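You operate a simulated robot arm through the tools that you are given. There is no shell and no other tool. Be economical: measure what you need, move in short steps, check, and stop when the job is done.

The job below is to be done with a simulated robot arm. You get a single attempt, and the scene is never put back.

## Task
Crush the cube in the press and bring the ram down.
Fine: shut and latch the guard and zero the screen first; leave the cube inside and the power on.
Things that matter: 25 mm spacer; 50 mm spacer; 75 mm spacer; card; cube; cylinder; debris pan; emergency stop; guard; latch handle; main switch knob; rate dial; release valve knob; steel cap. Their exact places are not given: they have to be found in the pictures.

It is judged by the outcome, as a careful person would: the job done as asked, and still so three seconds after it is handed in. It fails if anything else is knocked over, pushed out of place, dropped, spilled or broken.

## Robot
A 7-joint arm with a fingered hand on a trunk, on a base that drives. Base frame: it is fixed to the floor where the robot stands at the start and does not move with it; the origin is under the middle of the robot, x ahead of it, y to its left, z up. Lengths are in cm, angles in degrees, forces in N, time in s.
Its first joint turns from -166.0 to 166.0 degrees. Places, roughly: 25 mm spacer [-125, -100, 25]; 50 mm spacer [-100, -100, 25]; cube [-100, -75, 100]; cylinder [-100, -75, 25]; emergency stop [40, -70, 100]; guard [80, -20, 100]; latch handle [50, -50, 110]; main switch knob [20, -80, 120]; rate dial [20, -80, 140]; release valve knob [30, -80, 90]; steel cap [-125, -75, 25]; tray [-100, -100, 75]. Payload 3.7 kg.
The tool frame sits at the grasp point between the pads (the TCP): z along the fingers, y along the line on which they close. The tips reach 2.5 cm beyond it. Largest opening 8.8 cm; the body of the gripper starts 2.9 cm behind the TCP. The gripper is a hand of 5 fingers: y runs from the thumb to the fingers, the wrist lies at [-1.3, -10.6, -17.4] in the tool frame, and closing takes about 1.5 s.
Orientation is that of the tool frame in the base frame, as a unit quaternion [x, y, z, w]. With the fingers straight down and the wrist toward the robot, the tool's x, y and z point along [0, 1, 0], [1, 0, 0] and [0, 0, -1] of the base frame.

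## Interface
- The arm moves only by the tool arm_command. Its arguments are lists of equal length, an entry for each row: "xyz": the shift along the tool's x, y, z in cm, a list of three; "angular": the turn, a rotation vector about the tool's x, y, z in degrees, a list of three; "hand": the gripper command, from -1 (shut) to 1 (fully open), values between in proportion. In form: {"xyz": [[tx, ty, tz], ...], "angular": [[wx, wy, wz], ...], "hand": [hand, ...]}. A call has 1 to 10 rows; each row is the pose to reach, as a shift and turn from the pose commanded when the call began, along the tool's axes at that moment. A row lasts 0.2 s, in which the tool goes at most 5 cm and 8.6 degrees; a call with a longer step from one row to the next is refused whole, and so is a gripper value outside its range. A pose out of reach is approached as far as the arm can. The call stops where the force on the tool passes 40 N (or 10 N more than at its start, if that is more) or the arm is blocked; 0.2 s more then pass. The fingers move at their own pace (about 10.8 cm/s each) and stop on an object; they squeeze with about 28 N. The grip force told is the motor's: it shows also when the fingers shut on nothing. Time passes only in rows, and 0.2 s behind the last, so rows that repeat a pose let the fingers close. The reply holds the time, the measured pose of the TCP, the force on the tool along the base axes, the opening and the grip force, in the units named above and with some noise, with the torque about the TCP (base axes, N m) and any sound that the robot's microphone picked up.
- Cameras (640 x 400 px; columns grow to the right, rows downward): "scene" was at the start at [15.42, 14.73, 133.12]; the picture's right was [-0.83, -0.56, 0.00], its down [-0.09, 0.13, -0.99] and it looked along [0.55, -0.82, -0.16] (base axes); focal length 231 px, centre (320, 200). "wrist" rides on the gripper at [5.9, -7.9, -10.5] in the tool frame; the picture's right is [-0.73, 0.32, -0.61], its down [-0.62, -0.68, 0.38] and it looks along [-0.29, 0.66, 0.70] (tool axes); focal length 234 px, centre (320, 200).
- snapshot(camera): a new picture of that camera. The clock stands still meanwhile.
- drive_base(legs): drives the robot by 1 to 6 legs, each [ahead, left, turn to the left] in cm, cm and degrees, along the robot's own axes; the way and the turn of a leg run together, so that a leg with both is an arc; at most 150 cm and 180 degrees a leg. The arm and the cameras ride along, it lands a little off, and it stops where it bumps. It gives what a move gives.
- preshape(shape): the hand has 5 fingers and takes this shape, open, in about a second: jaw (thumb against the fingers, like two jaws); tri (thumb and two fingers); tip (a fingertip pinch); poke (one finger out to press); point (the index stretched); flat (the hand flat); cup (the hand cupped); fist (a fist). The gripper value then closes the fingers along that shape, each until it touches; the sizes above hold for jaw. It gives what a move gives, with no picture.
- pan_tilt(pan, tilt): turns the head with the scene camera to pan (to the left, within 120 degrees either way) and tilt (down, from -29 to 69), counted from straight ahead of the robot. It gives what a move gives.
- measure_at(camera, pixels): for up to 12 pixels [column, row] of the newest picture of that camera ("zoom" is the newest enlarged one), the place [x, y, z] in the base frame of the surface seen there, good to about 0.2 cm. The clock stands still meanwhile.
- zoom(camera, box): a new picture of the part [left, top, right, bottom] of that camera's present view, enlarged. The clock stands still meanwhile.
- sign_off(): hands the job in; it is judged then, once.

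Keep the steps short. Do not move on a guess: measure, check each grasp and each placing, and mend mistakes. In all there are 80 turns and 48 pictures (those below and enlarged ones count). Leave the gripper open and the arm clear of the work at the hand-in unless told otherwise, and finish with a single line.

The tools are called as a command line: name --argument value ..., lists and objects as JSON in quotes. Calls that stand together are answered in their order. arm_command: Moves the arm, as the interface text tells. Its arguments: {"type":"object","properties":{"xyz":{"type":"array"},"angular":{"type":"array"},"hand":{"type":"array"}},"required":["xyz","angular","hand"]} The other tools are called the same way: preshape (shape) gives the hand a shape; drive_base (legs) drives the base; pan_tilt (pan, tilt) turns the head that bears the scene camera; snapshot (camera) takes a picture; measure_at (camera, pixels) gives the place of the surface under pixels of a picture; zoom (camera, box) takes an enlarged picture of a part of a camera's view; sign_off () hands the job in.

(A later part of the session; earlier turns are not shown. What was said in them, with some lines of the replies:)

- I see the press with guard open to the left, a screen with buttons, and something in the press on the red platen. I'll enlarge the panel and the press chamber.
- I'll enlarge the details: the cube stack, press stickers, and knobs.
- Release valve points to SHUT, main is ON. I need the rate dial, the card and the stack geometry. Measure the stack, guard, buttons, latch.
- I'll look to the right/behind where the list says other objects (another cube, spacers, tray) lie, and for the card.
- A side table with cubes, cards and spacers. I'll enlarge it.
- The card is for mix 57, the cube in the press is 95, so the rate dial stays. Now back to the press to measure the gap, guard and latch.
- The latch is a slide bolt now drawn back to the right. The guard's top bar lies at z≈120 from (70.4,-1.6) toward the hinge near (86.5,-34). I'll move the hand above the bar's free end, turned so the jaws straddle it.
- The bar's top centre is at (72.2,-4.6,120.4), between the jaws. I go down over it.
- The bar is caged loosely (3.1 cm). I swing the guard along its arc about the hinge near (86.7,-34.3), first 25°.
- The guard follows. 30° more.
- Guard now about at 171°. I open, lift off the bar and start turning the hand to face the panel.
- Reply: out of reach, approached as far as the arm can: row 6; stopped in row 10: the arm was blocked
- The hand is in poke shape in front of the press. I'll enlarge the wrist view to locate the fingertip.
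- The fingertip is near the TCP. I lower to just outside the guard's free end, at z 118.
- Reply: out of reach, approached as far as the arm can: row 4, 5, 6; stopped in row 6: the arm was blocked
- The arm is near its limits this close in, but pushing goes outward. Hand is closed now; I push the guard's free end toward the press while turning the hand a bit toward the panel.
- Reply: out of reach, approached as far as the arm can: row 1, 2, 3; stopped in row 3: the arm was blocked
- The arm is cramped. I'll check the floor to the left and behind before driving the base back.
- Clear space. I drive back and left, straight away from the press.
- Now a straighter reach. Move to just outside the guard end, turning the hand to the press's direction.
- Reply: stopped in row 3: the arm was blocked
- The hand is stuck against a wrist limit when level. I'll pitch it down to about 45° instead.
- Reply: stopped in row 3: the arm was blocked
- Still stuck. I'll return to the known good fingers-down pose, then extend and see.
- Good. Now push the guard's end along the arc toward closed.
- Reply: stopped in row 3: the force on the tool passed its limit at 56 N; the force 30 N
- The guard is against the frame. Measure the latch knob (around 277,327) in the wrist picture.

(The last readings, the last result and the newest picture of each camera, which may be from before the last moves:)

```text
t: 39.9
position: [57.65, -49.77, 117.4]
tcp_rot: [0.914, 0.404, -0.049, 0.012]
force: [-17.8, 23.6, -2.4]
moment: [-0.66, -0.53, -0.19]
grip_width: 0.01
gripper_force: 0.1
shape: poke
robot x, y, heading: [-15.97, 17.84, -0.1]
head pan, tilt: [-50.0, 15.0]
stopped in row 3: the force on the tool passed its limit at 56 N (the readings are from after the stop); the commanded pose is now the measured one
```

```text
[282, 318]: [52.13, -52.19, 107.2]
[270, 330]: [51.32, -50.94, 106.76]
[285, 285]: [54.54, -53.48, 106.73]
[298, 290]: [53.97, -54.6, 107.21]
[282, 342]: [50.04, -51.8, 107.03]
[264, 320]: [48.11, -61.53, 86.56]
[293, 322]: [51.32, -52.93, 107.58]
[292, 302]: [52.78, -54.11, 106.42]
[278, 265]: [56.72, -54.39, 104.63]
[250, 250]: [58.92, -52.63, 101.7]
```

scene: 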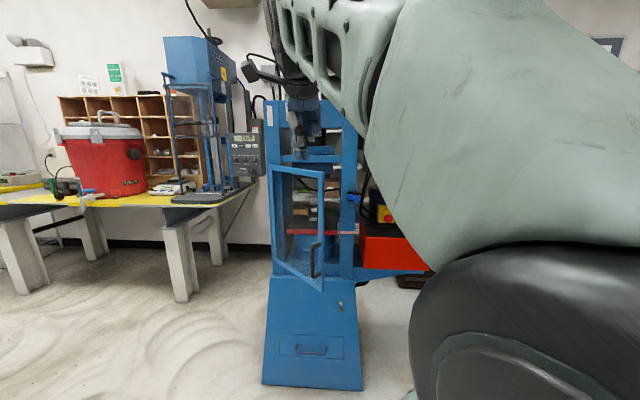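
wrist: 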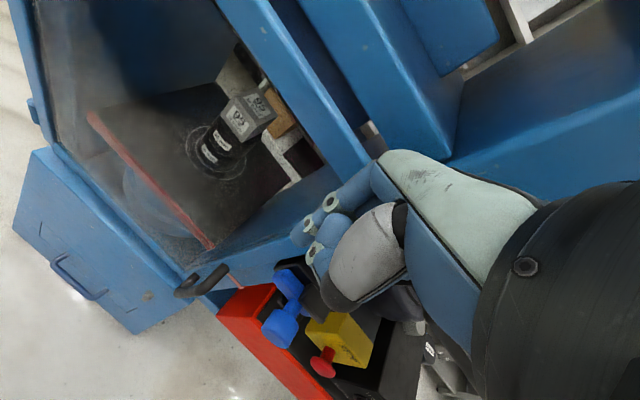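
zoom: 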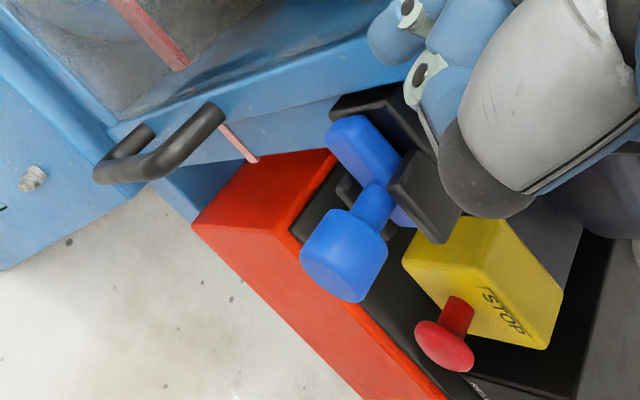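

The guard is shut. I back off and pitch the hand 40° up so the body stays clear of the panel buttons.

arm_command --xyz '[[-0.3, -4.2, 0.1], [-0.6, -8.4, 0.2], [-0.9, -12.7, 0.26]]' --angular '[[0, 0, 3.3], [0, 0, 6.6], [0, 0, 10]]' --hand '[1, 1, 1]'

arm_command --xyz '[[0, 0, 0], [0, 0, 0], [0, 0, 0], [0, 0, 0], [0, 0, 0]]' --angular '[[-8, 0, 0], [-16, 0, 0], [-24, 0, 0], [-32, 0, 0], [-40, 0, 0]]' --hand '[1, 1, 1, 1, 1]'

snapshot --camera "scene"

```text
t: 40.7
position: [47.84, -42.15, 117.02]
tcp_rot: [0.945, 0.322, -0.047, 0.016]
force: [0.0, -0.3, 0.6]
moment: [0.0, 0.01, 0.01]
grip_width: 0.01
gripper_force: 0.2
shape: poke
robot x, y, heading: [-16.3, 18.31, -0.1]
head pan, tilt: [-50.0, 15.0]
```

```text
t: 41.9
position: [48.03, -41.94, 117.23]
tcp_rot: [0.889, 0.326, 0.062, 0.316]
force: [0.2, 0.0, -0.1]
moment: [0.03, 0.0, -0.02]
grip_width: 0.0
gripper_force: 0.0
shape: poke
out of reach, approached as far as the arm can: row 5
robot x, y, heading: [-15.9, 18.25, 0.2]
head pan, tilt: [-50.0, 15.0]
```

```text
11 pictures are left
```

scene: 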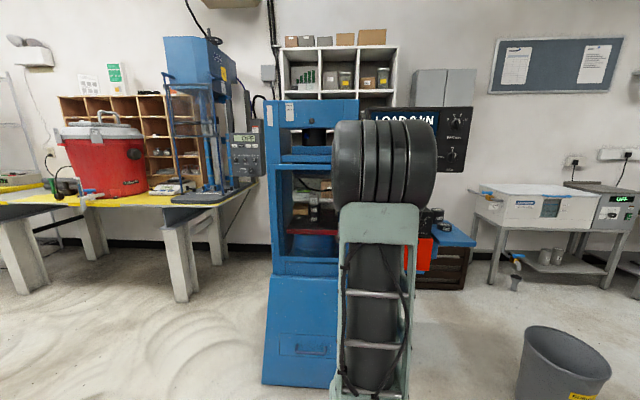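

I'll put the fingertip to the right of the latch knob (knob centre ≈ (51,-52,106.4)), approaching from the front right.

arm_command --xyz '[[-1.9, -1.3, 3.1], [-3.8, -2.6, 6.2], [-5.6, -3.84, 9.4], [-6.5, -1.6, 11.3], [-7.47, 0.58, 13.3]]' --angular '[[0, 0, 0], [0, 0, 0], [0, 0, 0], [0, 0, 0], [0, 0, 0]]' --hand '[1, 1, 1, 1, 1]'

zoom --camera "wrist" --box '[180, 130, 420, 380]'

```text
t: 43.1
position: [46.8, -54.17, 108.26]
tcp_rot: [0.883, 0.319, 0.066, 0.338]
force: [0.4, -0.4, 1.2]
moment: [0.02, -0.01, 0.01]
grip_width: 0.0
gripper_force: 0.1
shape: poke
out of reach, approached as far as the arm can: row 1
robot x, y, heading: [-15.85, 18.29, -0.1]
head pan, tilt: [-50.0, 15.0]
```

```text
1.60 times, centred on (300, 255) of wrist
```

zoom: 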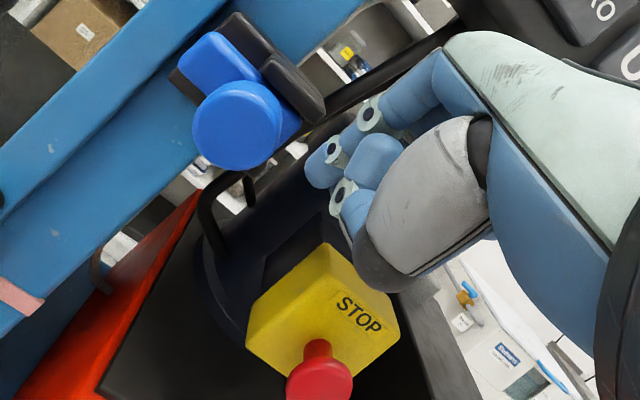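

The fingertip is right of the knob. I push the bolt left.

arm_command --xyz '[[1, 0.07, -0.07], [2, 0.15, -0.13], [3, 0.22, -0.2], [4, 0.3, -0.27], [5, 0.37, -0.33], [6, 0.44, -0.4], [7, 0.52, -0.47], [8, 0.6, -0.54], [9, 0.67, -0.6]]' --angular '[[0, 0, 0], [0, 0, 0], [0, 0, 0], [0, 0, 0], [0, 0, 0], [0, 0, 0], [0, 0, 0], [0, 0, 0], [0, 0, 0]]' --hand '[1, 1, 1, 1, 1, 1, 1, 1, 1]'

zoom --camera "wrist" --box '[180, 130, 420, 380]'

```text
t: 44.6
position: [50.75, -51.19, 108.47]
tcp_rot: [0.886, 0.309, 0.062, 0.34]
force: [-8.6, -8.1, 0.2]
moment: [-0.15, 0.21, -0.21]
grip_width: 0.0
gripper_force: 0.1
shape: poke
robot x, y, heading: [-15.97, 18.04, 0.0]
head pan, tilt: [-50.0, 15.0]
stopped in row 7: the force on the tool passed its limit at 46 N (the readings are from after the stop); the commanded pose is now the measured one
```

```text
1.60 times, centred on (300, 255) of wrist
```

zoom: 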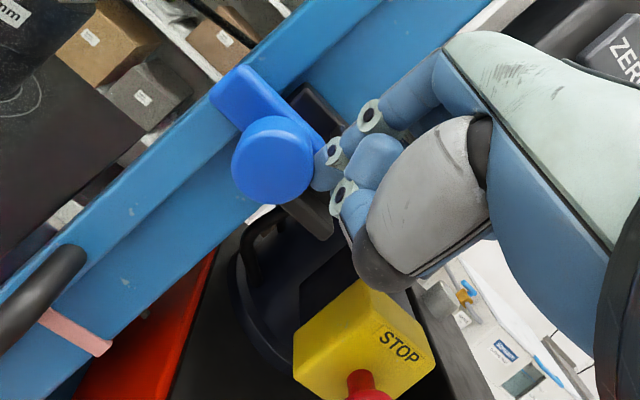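

The bolt slid over the guard edge and hit its stop. I draw back and rise to a place in front of ZERO, pitching up a little more, then look at the screen.

arm_command --xyz '[[-3.18, -0.1, 0.33], [-4, -0.8, -3.3], [-4.8, -1.5, -6.9], [-5.5, -2.3, -10.5], [-7.3, 0.6, -12.9], [-9.05, 3.5, -15.2], [-9.05, 3.5, -15.2], [-9.05, 3.5, -15.2]]' --angular '[[0, 0, 0], [0, 0, 0], [0, 0, 0], [0, 0, 0], [-5, 0, 0], [-10, 0, 0], [-15, 0, 0], [-20, 0, 0]]' --hand '[1, 1, 1, 1, 1, 1, 1, 1]'

snapshot --camera "wrist"

```text
t: 46.4
position: [40.84, -49.89, 123.06]
tcp_rot: [0.813, 0.295, 0.114, 0.488]
force: [-0.3, 0.5, -0.1]
moment: [0.07, 0.02, 0.01]
grip_width: 0.0
gripper_force: 0.0
shape: poke
robot x, y, heading: [-15.92, 17.66, -0.1]
head pan, tilt: [-50.0, 15.0]
```

```text
8 pictures are left
```

wrist: 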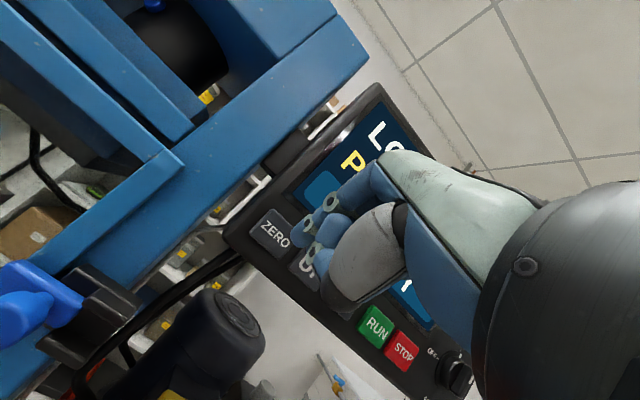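

Measure the fingertip and the buttons in this picture.

measure_at --camera "wrist" --pixels '[[268, 230], [276, 238], [301, 228], [296, 232], [302, 272], [376, 327], [404, 350], [310, 232], [316, 190], [270, 210]]'

```text
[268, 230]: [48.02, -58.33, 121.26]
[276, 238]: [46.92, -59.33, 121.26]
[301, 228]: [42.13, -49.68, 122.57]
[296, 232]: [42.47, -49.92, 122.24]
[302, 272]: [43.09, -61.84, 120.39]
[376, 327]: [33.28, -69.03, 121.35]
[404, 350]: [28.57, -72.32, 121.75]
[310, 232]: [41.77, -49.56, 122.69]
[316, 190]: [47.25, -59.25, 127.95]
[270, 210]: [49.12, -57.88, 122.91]
```

ZERO is at (47.5,-58.8,121.3), fingertip about 9.5 cm away. I press it.

arm_command --xyz '[[-0.31, 1.31, 3.85], [-0.31, 3.05, 6.87], [-0.31, 3.54, 7.73], [-0.31, 3.89, 8.33], [-0.31, 4.14, 8.76], [-0.31, 4.39, 9.19], [-0.31, 4.39, 9.19], [-0.31, 2.8, 6.44], [-0.31, 1.31, 3.85], [-0.31, -0.68, 0.4]]' --angular '[[0, 0, 0], [0, 0, 0], [0, 0, 0], [0, 0, 0], [0, 0, 0], [0, 0, 0], [0, 0, 0], [0, 0, 0], [0, 0, 0], [0, 0, 0]]' --hand '[1, 1, 1, 1, 1, 1, 1, 1, 1, 1]'

```text
t: 47.9
position: [46.39, -57.76, 122.56]
tcp_rot: [0.813, 0.296, 0.116, 0.488]
force: [-14.5, 30.1, -3.0]
moment: [0.4, 0.21, 0.09]
grip_width: 0.01
gripper_force: 0.0
shape: poke
robot x, y, heading: [-16.15, 18.2, -0.1]
head pan, tilt: [-50.0, 15.0]
heard: click
stopped in row 7: the force on the tool passed its limit at 41 N (the readings are from after the stop); the commanded pose is now the measured one
```

Click heard. I retreat and drop below the screen to read it.

arm_command --xyz '[[0, -2, -3.5], [0, -4, -7], [0, -5.5, -9.5], [0.5, -9.8, -7], [1, -14.1, -4.5]]' --angular '[[0, 0, 0], [0, 0, 0], [0, 0, 0], [0, 0, 0], [0, 0, 0]]' --hand '[1, 1, 1, 1, 1]'

zoom --camera "scene" --box '[260, 80, 480, 260]'

```text
t: 49.1
position: [39.76, -49.33, 112.41]
tcp_rot: [0.813, 0.295, 0.116, 0.489]
force: [-1.1, -0.2, 0.4]
moment: [-0.02, 0.01, 0.06]
grip_width: 0.0
gripper_force: 0.0
shape: poke
robot x, y, heading: [-15.74, 18.01, -0.0]
head pan, tilt: [-50.0, 15.0]
```

```text
2.22 times, centred on (370, 170) of scene
```

zoom: 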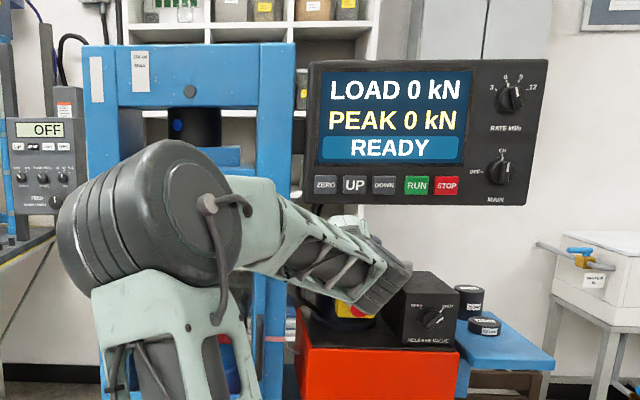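

Screen: READY, peak 0, and the latch is confirmed. Now press RUN at (33.4,-69.0,121.4).

arm_command --xyz '[[-3.6, 1.5, -0.7], [-7.2, 3, -1.4], [-10.9, 4.5, -2.2], [-14.5, 6, -2.9], [-18.1, 7.53, -3.6], [-18.1, 9.77, 0.28], [-18.1, 11.5, 3.3], [-18.1, 12.1, 4.33], [-18.1, 12.4, 4.85], [-18.1, 12.65, 5.28]]' --angular '[[0, 0, 0], [0, 0, 0], [0, 0, 0], [0, 0, 0], [0, 0, 0], [0, 0, 0], [0, 0, 0], [0, 0, 0], [0, 0, 0], [0, 0, 0]]' --hand '[1, 1, 1, 1, 1, 1, 1, 1, 1, 1]'

```text
t: 51.3
position: [32.44, -67.9, 122.84]
tcp_rot: [0.812, 0.295, 0.116, 0.489]
force: [-11.7, 28.5, -4.6]
moment: [0.36, 0.15, 0.07]
grip_width: 0.03
gripper_force: 0.0
shape: poke
robot x, y, heading: [-16.18, 18.06, 0.2]
head pan, tilt: [-50.0, 15.0]
heard: click
stopped in row 10: the force on the tool passed its limit at 42 N (the readings are from after the stop); the commanded pose is now the measured one
```

Click. I retreat below the screen and read it.

arm_command --xyz '[[0, -2, -3.5], [0, -4, -7], [0, -5.5, -9.5], [0.5, -9.8, -7], [1, -14.1, -4.5]]' --angular '[[0, 0, 0], [0, 0, 0], [0, 0, 0], [0, 0, 0], [0, 0, 0]]' --hand '[1, 1, 1, 1, 1]'

zoom --camera "scene" --box '[260, 80, 480, 260]'

```text
t: 52.5
position: [25.98, -59.39, 112.55]
tcp_rot: [0.812, 0.296, 0.116, 0.489]
force: [-0.4, 0.3, -0.4]
moment: [0.0, 0.01, -0.01]
grip_width: 0.02
gripper_force: 0.0
shape: poke
robot x, y, heading: [-16.06, 18.26, -0.0]
head pan, tilt: [-50.0, 15.0]
```

```text
2.22 times, centred on (370, 170) of scene
```

zoom: 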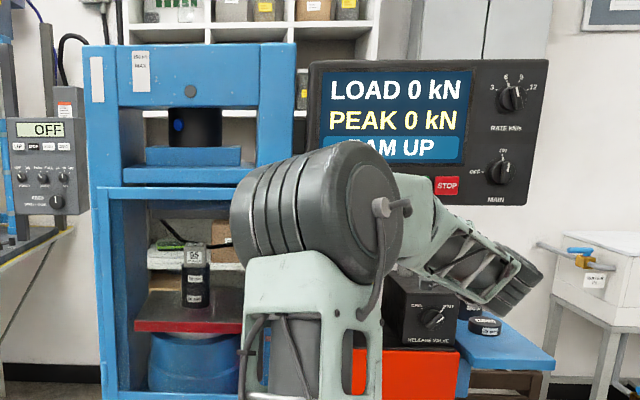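

"RAM UP": the ram is rising. I wait.

arm_command --xyz '[[0, 0, 0], [0, 0, 0], [0, 0, 0], [0, 0, 0], [0, 0, 0], [0, 0, 0], [0, 0, 0], [0, 0, 0], [0, 0, 0], [0, 0, 0]]' --angular '[[0, 0, 0], [0, 0, 0], [0, 0, 0], [0, 0, 0], [0, 0, 0], [0, 0, 0], [0, 0, 0], [0, 0, 0], [0, 0, 0], [0, 0, 0]]' --hand '[1, 1, 1, 1, 1, 1, 1, 1, 1, 1]'

arm_command --xyz '[[0, 0, 0], [0, 0, 0], [0, 0, 0], [0, 0, 0], [0, 0, 0], [0, 0, 0], [0, 0, 0], [0, 0, 0], [0, 0, 0], [0, 0, 0]]' --angular '[[0, 0, 0], [0, 0, 0], [0, 0, 0], [0, 0, 0], [0, 0, 0], [0, 0, 0], [0, 0, 0], [0, 0, 0], [0, 0, 0], [0, 0, 0]]' --hand '[1, 1, 1, 1, 1, 1, 1, 1, 1, 1]'

arm_command --xyz '[[0, 0, 0], [0, 0, 0], [0, 0, 0], [0, 0, 0], [0, 0, 0], [0, 0, 0], [0, 0, 0], [0, 0, 0], [0, 0, 0], [0, 0, 0]]' --angular '[[0, 0, 0], [0, 0, 0], [0, 0, 0], [0, 0, 0], [0, 0, 0], [0, 0, 0], [0, 0, 0], [0, 0, 0], [0, 0, 0], [0, 0, 0]]' --hand '[1, 1, 1, 1, 1, 1, 1, 1, 1, 1]'

zoom --camera "scene" --box '[260, 80, 480, 260]'

```text
t: 54.7
position: [26.02, -59.41, 112.47]
tcp_rot: [0.813, 0.296, 0.116, 0.488]
force: [-1.2, 0.6, 0.6]
moment: [0.0, -0.01, -0.02]
grip_width: 0.0
gripper_force: 0.1
shape: poke
robot x, y, heading: [-16.08, 18.29, 0.1]
head pan, tilt: [-50.0, 15.0]
```

```text
t: 56.9
position: [25.97, -59.45, 112.6]
tcp_rot: [0.813, 0.296, 0.116, 0.488]
force: [0.5, -0.2, -0.4]
moment: [0.02, 0.0, -0.02]
grip_width: 0.0
gripper_force: 0.0
shape: poke
robot x, y, heading: [-16.12, 17.94, -0.5]
head pan, tilt: [-50.0, 15.0]
```

```text
t: 59.1
position: [26.14, -59.44, 112.59]
tcp_rot: [0.813, 0.296, 0.116, 0.488]
force: [-0.3, -0.5, 0.3]
moment: [0.03, -0.01, 0.02]
grip_width: 0.0
gripper_force: 0.1
shape: poke
robot x, y, heading: [-16.08, 17.93, -0.0]
head pan, tilt: [-50.0, 15.0]
```

```text
2.22 times, centred on (370, 170) of scene
```

zoom: 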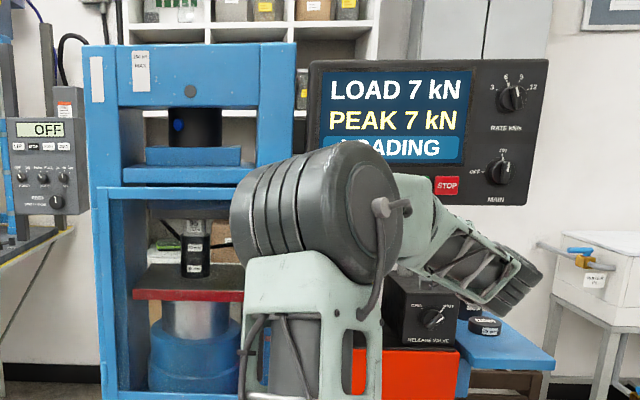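

Loading at 7 kN. I wait, listening for the break.

arm_command --xyz '[[0, 0, 0], [0, 0, 0], [0, 0, 0], [0, 0, 0], [0, 0, 0], [0, 0, 0], [0, 0, 0], [0, 0, 0], [0, 0, 0], [0, 0, 0]]' --angular '[[0, 0, 0], [0, 0, 0], [0, 0, 0], [0, 0, 0], [0, 0, 0], [0, 0, 0], [0, 0, 0], [0, 0, 0], [0, 0, 0], [0, 0, 0]]' --hand '[1, 1, 1, 1, 1, 1, 1, 1, 1, 1]'

arm_command --xyz '[[0, 0, 0], [0, 0, 0], [0, 0, 0], [0, 0, 0], [0, 0, 0], [0, 0, 0], [0, 0, 0], [0, 0, 0], [0, 0, 0], [0, 0, 0]]' --angular '[[0, 0, 0], [0, 0, 0], [0, 0, 0], [0, 0, 0], [0, 0, 0], [0, 0, 0], [0, 0, 0], [0, 0, 0], [0, 0, 0], [0, 0, 0]]' --hand '[1, 1, 1, 1, 1, 1, 1, 1, 1, 1]'

arm_command --xyz '[[0, 0, 0], [0, 0, 0], [0, 0, 0], [0, 0, 0], [0, 0, 0], [0, 0, 0], [0, 0, 0], [0, 0, 0], [0, 0, 0], [0, 0, 0]]' --angular '[[0, 0, 0], [0, 0, 0], [0, 0, 0], [0, 0, 0], [0, 0, 0], [0, 0, 0], [0, 0, 0], [0, 0, 0], [0, 0, 0], [0, 0, 0]]' --hand '[1, 1, 1, 1, 1, 1, 1, 1, 1, 1]'

arm_command --xyz '[[0, 0, 0], [0, 0, 0], [0, 0, 0], [0, 0, 0], [0, 0, 0], [0, 0, 0], [0, 0, 0], [0, 0, 0], [0, 0, 0], [0, 0, 0]]' --angular '[[0, 0, 0], [0, 0, 0], [0, 0, 0], [0, 0, 0], [0, 0, 0], [0, 0, 0], [0, 0, 0], [0, 0, 0], [0, 0, 0], [0, 0, 0]]' --hand '[1, 1, 1, 1, 1, 1, 1, 1, 1, 1]'

```text
t: 61.3
position: [26.03, -59.32, 112.45]
tcp_rot: [0.813, 0.296, 0.116, 0.488]
force: [0.1, 0.1, 0.2]
moment: [0.0, -0.01, -0.01]
grip_width: 0.0
gripper_force: 0.1
shape: poke
robot x, y, heading: [-16.33, 17.75, -0.1]
head pan, tilt: [-50.0, 15.0]
```

```text
t: 63.5
position: [25.99, -59.5, 112.53]
tcp_rot: [0.813, 0.296, 0.116, 0.488]
force: [0.2, -1.2, 0.5]
moment: [0.01, -0.01, -0.02]
grip_width: 0.03
gripper_force: 0.1
shape: poke
robot x, y, heading: [-15.85, 17.98, 0.2]
head pan, tilt: [-50.0, 15.0]
```

```text
t: 65.7
position: [26.13, -59.46, 112.47]
tcp_rot: [0.813, 0.296, 0.116, 0.488]
force: [0.1, 0.0, -0.2]
moment: [0.0, 0.01, -0.02]
grip_width: 0.03
gripper_force: 0.0
shape: poke
robot x, y, heading: [-16.49, 18.33, -0.2]
head pan, tilt: [-50.0, 15.0]
```

```text
t: 67.9
position: [26.09, -59.48, 112.48]
tcp_rot: [0.813, 0.296, 0.116, 0.488]
force: [-0.5, 1.2, 0.7]
moment: [-0.01, 0.03, -0.01]
grip_width: 0.0
gripper_force: 0.0
shape: poke
robot x, y, heading: [-16.08, 18.55, -0.4]
head pan, tilt: [-50.0, 15.0]
```

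Not broken yet. I wait further.

arm_command --xyz '[[0, 0, 0], [0, 0, 0], [0, 0, 0], [0, 0, 0], [0, 0, 0], [0, 0, 0], [0, 0, 0], [0, 0, 0], [0, 0, 0], [0, 0, 0]]' --angular '[[0, 0, 0], [0, 0, 0], [0, 0, 0], [0, 0, 0], [0, 0, 0], [0, 0, 0], [0, 0, 0], [0, 0, 0], [0, 0, 0], [0, 0, 0]]' --hand '[1, 1, 1, 1, 1, 1, 1, 1, 1, 1]'

arm_command --xyz '[[0, 0, 0], [0, 0, 0], [0, 0, 0], [0, 0, 0], [0, 0, 0], [0, 0, 0], [0, 0, 0], [0, 0, 0], [0, 0, 0], [0, 0, 0]]' --angular '[[0, 0, 0], [0, 0, 0], [0, 0, 0], [0, 0, 0], [0, 0, 0], [0, 0, 0], [0, 0, 0], [0, 0, 0], [0, 0, 0], [0, 0, 0]]' --hand '[1, 1, 1, 1, 1, 1, 1, 1, 1, 1]'

zoom --camera "scene" --box '[260, 80, 480, 260]'

```text
t: 70.1
position: [26.03, -59.41, 112.58]
tcp_rot: [0.813, 0.297, 0.117, 0.487]
force: [-0.9, 0.3, 0.0]
moment: [0.03, -0.03, -0.02]
grip_width: 0.0
gripper_force: 0.0
shape: poke
robot x, y, heading: [-16.38, 18.15, -0.2]
head pan, tilt: [-50.0, 15.0]
```

```text
t: 72.3
position: [26.09, -59.46, 112.44]
tcp_rot: [0.813, 0.297, 0.117, 0.488]
force: [0.3, -0.6, -0.7]
moment: [-0.02, 0.02, 0.0]
grip_width: 0.0
gripper_force: 0.0
shape: poke
robot x, y, heading: [-15.97, 18.18, -0.1]
head pan, tilt: [-50.0, 15.0]
```

```text
2.22 times, centred on (370, 170) of scene
```

zoom: 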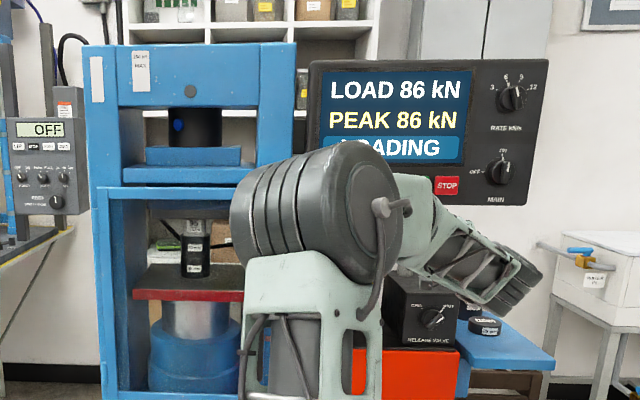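

86 kN, rising 6 kN/s. Keep waiting for the break.

arm_command --xyz '[[0, 0, 0], [0, 0, 0], [0, 0, 0], [0, 0, 0], [0, 0, 0], [0, 0, 0], [0, 0, 0], [0, 0, 0], [0, 0, 0], [0, 0, 0]]' --angular '[[0, 0, 0], [0, 0, 0], [0, 0, 0], [0, 0, 0], [0, 0, 0], [0, 0, 0], [0, 0, 0], [0, 0, 0], [0, 0, 0], [0, 0, 0]]' --hand '[1, 1, 1, 1, 1, 1, 1, 1, 1, 1]'

arm_command --xyz '[[0, 0, 0], [0, 0, 0], [0, 0, 0], [0, 0, 0], [0, 0, 0], [0, 0, 0], [0, 0, 0], [0, 0, 0], [0, 0, 0], [0, 0, 0]]' --angular '[[0, 0, 0], [0, 0, 0], [0, 0, 0], [0, 0, 0], [0, 0, 0], [0, 0, 0], [0, 0, 0], [0, 0, 0], [0, 0, 0], [0, 0, 0]]' --hand '[1, 1, 1, 1, 1, 1, 1, 1, 1, 1]'

arm_command --xyz '[[0, 0, 0], [0, 0, 0], [0, 0, 0], [0, 0, 0], [0, 0, 0], [0, 0, 0], [0, 0, 0], [0, 0, 0], [0, 0, 0], [0, 0, 0]]' --angular '[[0, 0, 0], [0, 0, 0], [0, 0, 0], [0, 0, 0], [0, 0, 0], [0, 0, 0], [0, 0, 0], [0, 0, 0], [0, 0, 0], [0, 0, 0]]' --hand '[1, 1, 1, 1, 1, 1, 1, 1, 1, 1]'

arm_command --xyz '[[0, 0, 0], [0, 0, 0], [0, 0, 0], [0, 0, 0], [0, 0, 0], [0, 0, 0], [0, 0, 0], [0, 0, 0], [0, 0, 0], [0, 0, 0]]' --angular '[[0, 0, 0], [0, 0, 0], [0, 0, 0], [0, 0, 0], [0, 0, 0], [0, 0, 0], [0, 0, 0], [0, 0, 0], [0, 0, 0], [0, 0, 0]]' --hand '[1, 1, 1, 1, 1, 1, 1, 1, 1, 1]'

```text
t: 74.5
position: [26.02, -59.33, 112.6]
tcp_rot: [0.812, 0.297, 0.117, 0.489]
force: [0.2, 0.1, 0.2]
moment: [-0.01, 0.02, 0.01]
grip_width: 0.0
gripper_force: 0.0
shape: poke
robot x, y, heading: [-16.3, 18.43, 0.1]
head pan, tilt: [-50.0, 15.0]
```

```text
t: 76.7
position: [25.98, -59.46, 112.43]
tcp_rot: [0.813, 0.296, 0.117, 0.488]
force: [-0.2, 0.1, -0.2]
moment: [-0.03, 0.01, 0.01]
grip_width: 0.0
gripper_force: 0.0
shape: poke
robot x, y, heading: [-16.22, 18.67, 0.0]
head pan, tilt: [-50.0, 15.0]
```

```text
t: 78.9
position: [26.11, -59.34, 112.59]
tcp_rot: [0.812, 0.297, 0.117, 0.489]
force: [0.1, 0.3, -0.5]
moment: [0.02, 0.0, 0.02]
grip_width: 0.0
gripper_force: 0.0
shape: poke
robot x, y, heading: [-16.2, 18.46, -0.1]
head pan, tilt: [-50.0, 15.0]
```

```text
t: 81.1
position: [26.01, -59.42, 112.49]
tcp_rot: [0.813, 0.296, 0.116, 0.488]
force: [0.1, 0.1, 0.3]
moment: [-0.01, -0.01, -0.01]
grip_width: 0.02
gripper_force: 0.0
shape: poke
robot x, y, heading: [-16.38, 17.97, -0.2]
head pan, tilt: [-50.0, 15.0]
```

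arm_command --xyz '[[0, 0, 0], [0, 0, 0], [0, 0, 0], [0, 0, 0], [0, 0, 0], [0, 0, 0], [0, 0, 0], [0, 0, 0], [0, 0, 0], [0, 0, 0]]' --angular '[[0, 0, 0], [0, 0, 0], [0, 0, 0], [0, 0, 0], [0, 0, 0], [0, 0, 0], [0, 0, 0], [0, 0, 0], [0, 0, 0], [0, 0, 0]]' --hand '[1, 1, 1, 1, 1, 1, 1, 1, 1, 1]'

arm_command --xyz '[[0, 0, 0], [0, 0, 0], [0, 0, 0], [0, 0, 0], [0, 0, 0], [0, 0, 0], [0, 0, 0], [0, 0, 0], [0, 0, 0], [0, 0, 0]]' --angular '[[0, 0, 0], [0, 0, 0], [0, 0, 0], [0, 0, 0], [0, 0, 0], [0, 0, 0], [0, 0, 0], [0, 0, 0], [0, 0, 0], [0, 0, 0]]' --hand '[1, 1, 1, 1, 1, 1, 1, 1, 1, 1]'

zoom --camera "scene" --box '[260, 80, 480, 260]'

```text
t: 83.3
position: [26.16, -59.5, 112.57]
tcp_rot: [0.813, 0.297, 0.117, 0.488]
force: [-0.1, 0.9, 0.0]
moment: [0.05, -0.02, 0.02]
grip_width: 0.0
gripper_force: 0.0
shape: poke
robot x, y, heading: [-16.22, 18.02, -0.2]
head pan, tilt: [-50.0, 15.0]
```

```text
t: 85.5
position: [25.98, -59.44, 112.54]
tcp_rot: [0.813, 0.296, 0.116, 0.488]
force: [0.8, 0.5, 0.6]
moment: [0.0, 0.0, 0.02]
grip_width: 0.02
gripper_force: 0.1
shape: poke
robot x, y, heading: [-16.06, 17.89, -0.1]
head pan, tilt: [-50.0, 15.0]
```

```text
2.22 times, centred on (370, 170) of scene
```

zoom: 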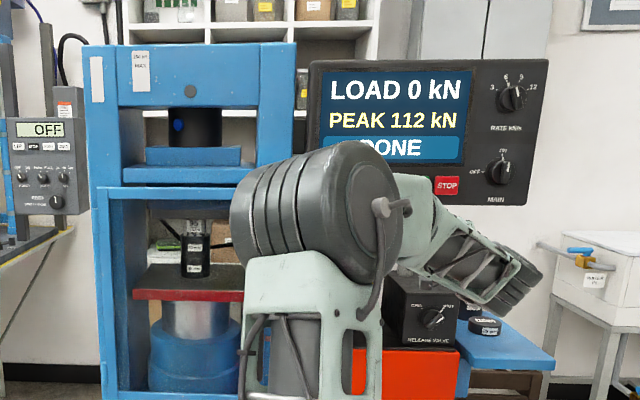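

DONE, peak 112 kN: the cube is crushed. Now press DOWN at (38.5,-65.6,121.6).

arm_command --xyz '[[1.7, 3.25, -1.55], [3.4, 6.5, -3.1], [5.12, 9.76, -4.64], [5.12, 12.0, -0.76], [5.12, 13.7, 2.26], [5.12, 14.33, 3.29], [5.12, 14.63, 3.81], [5.12, 14.88, 4.24], [5.12, 15.1, 4.6]]' --angular '[[0, 0, 0], [0, 0, 0], [0, 0, 0], [0, 0, 0], [0, 0, 0], [0, 0, 0], [0, 0, 0], [0, 0, 0], [0, 0, 0]]' --hand '[1, 1, 1, 1, 1, 1, 1, 1, 1]'

```text
t: 87.5
position: [37.46, -64.32, 123.01]
tcp_rot: [0.812, 0.296, 0.116, 0.49]
force: [-12.7, 31.4, -6.5]
moment: [0.47, 0.2, 0.12]
grip_width: 0.01
gripper_force: 0.0
shape: poke
robot x, y, heading: [-16.25, 18.12, -0.2]
head pan, tilt: [-50.0, 15.0]
heard: click
stopped in row 9: the force on the tool passed its limit at 43 N (the readings are from after the stop); the commanded pose is now the measured one
```

Click. I keep the button held for a while, in case it is hold-to-run, then retreat and look.

arm_command --xyz '[[0, 0, 0], [0, 0, 0], [0, 0, 0], [0, 0, 0], [0, 0, 0], [0, 0, 0], [0, 0, 0], [0, 0, 0], [0, 0, 0], [0, 0, 0]]' --angular '[[0, 0, 0], [0, 0, 0], [0, 0, 0], [0, 0, 0], [0, 0, 0], [0, 0, 0], [0, 0, 0], [0, 0, 0], [0, 0, 0], [0, 0, 0]]' --hand '[1, 1, 1, 1, 1, 1, 1, 1, 1, 1]'

arm_command --xyz '[[0, 0, 0], [0, 0, 0], [0, 0, 0], [0, 0, 0], [0, 0, 0], [0, 0, 0], [0, 0, 0], [0, 0, 0], [0, 0, 0], [0, 0, 0]]' --angular '[[0, 0, 0], [0, 0, 0], [0, 0, 0], [0, 0, 0], [0, 0, 0], [0, 0, 0], [0, 0, 0], [0, 0, 0], [0, 0, 0], [0, 0, 0]]' --hand '[1, 1, 1, 1, 1, 1, 1, 1, 1, 1]'

arm_command --xyz '[[0, 0, 0], [0, 0, 0], [0, 0, 0], [0, 0, 0], [0, 0, 0], [0, 0, 0], [0, 0, 0], [0, 0, 0], [0, 0, 0], [0, 0, 0]]' --angular '[[0, 0, 0], [0, 0, 0], [0, 0, 0], [0, 0, 0], [0, 0, 0], [0, 0, 0], [0, 0, 0], [0, 0, 0], [0, 0, 0], [0, 0, 0]]' --hand '[1, 1, 1, 1, 1, 1, 1, 1, 1, 1]'

arm_command --xyz '[[0, -2, -3.5], [0, -4, -7], [0, -5.5, -9.5], [-3.5, -8, -8], [-7, -11, -6], [-11, -14.1, -4.5]]' --angular '[[0, 0, 0], [0, 0, 0], [0, 0, 0], [0, 0, 0], [0, 0, 0], [0, 0, 0]]' --hand '[1, 1, 1, 1, 1, 1]'

zoom --camera "scene" --box '[260, 80, 480, 260]'

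```text
t: 89.7
position: [37.43, -64.39, 122.97]
tcp_rot: [0.812, 0.297, 0.117, 0.489]
force: [-15.0, 38.9, -5.0]
moment: [0.55, 0.16, 0.11]
grip_width: 0.0
gripper_force: 0.2
shape: poke
robot x, y, heading: [-16.32, 18.13, -0.2]
head pan, tilt: [-50.0, 15.0]
```

```text
t: 91.8
position: [37.52, -64.45, 123.0]
tcp_rot: [0.812, 0.296, 0.117, 0.489]
force: [-15.4, 39.1, -5.7]
moment: [0.58, 0.16, 0.12]
grip_width: 0.01
gripper_force: 0.1
shape: poke
robot x, y, heading: [-16.34, 18.01, -0.3]
head pan, tilt: [-50.0, 15.0]
```

```text
t: 94.0
position: [37.58, -64.48, 123.09]
tcp_rot: [0.812, 0.296, 0.117, 0.49]
force: [-15.1, 39.3, -4.3]
moment: [0.53, 0.19, 0.09]
grip_width: 0.01
gripper_force: 0.1
shape: poke
robot x, y, heading: [-16.37, 18.13, 0.1]
head pan, tilt: [-50.0, 15.0]
```

```text
refused: row 5 steps farther than a row can; nothing moved
```

```text
2.22 times, centred on (370, 170) of scene
```

zoom: 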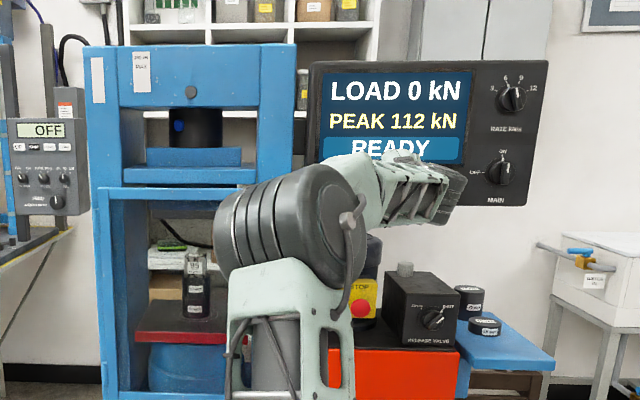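

READY with the ram down. I retreat from the button, well clear of the panel.

arm_command --xyz '[[0, -2, -3.5], [0, -4, -7], [0, -5.9, -10.2], [0, -7.8, -13.5], [0, -9.8, -17]]' --angular '[[0, 0, 0], [0, 0, 0], [0, 0, 0], [0, 0, 0], [0, 0, 0]]' --hand '[1, 1, 1, 1, 1]'

preshape --shape "jaw"

snapshot --camera "scene"

```text
t: 95.2
position: [25.93, -48.68, 122.78]
tcp_rot: [0.812, 0.297, 0.117, 0.488]
force: [-0.2, -0.5, -0.7]
moment: [0.03, -0.03, 0.01]
grip_width: 0.03
gripper_force: 0.0
shape: poke
robot x, y, heading: [-16.26, 18.13, 0.1]
head pan, tilt: [-50.0, 15.0]
```

```text
t: 96.2
position: [25.96, -48.81, 122.92]
tcp_rot: [0.813, 0.295, 0.115, 0.489]
force: [-0.9, 0.5, -1.2]
moment: [0.03, 0.01, -0.03]
grip_width: 8.78
gripper_force: 0.0
shape: jaw
robot x, y, heading: [-16.22, 18.02, -0.2]
head pan, tilt: [-50.0, 15.0]
```

```text
1 pictures are left
```

scene: 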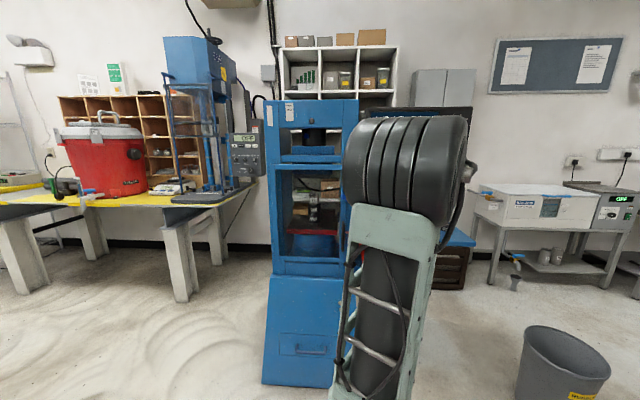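

The guard is still shut, the ram is down, the hand is open and clear. I hand the job in.

sign_off

```text
The job is handed in.
```

The cube was crushed at a peak of 112 kN with the guard shut and latched and the screen zeroed first; the ram is down, the cube is still inside, and the power is on.
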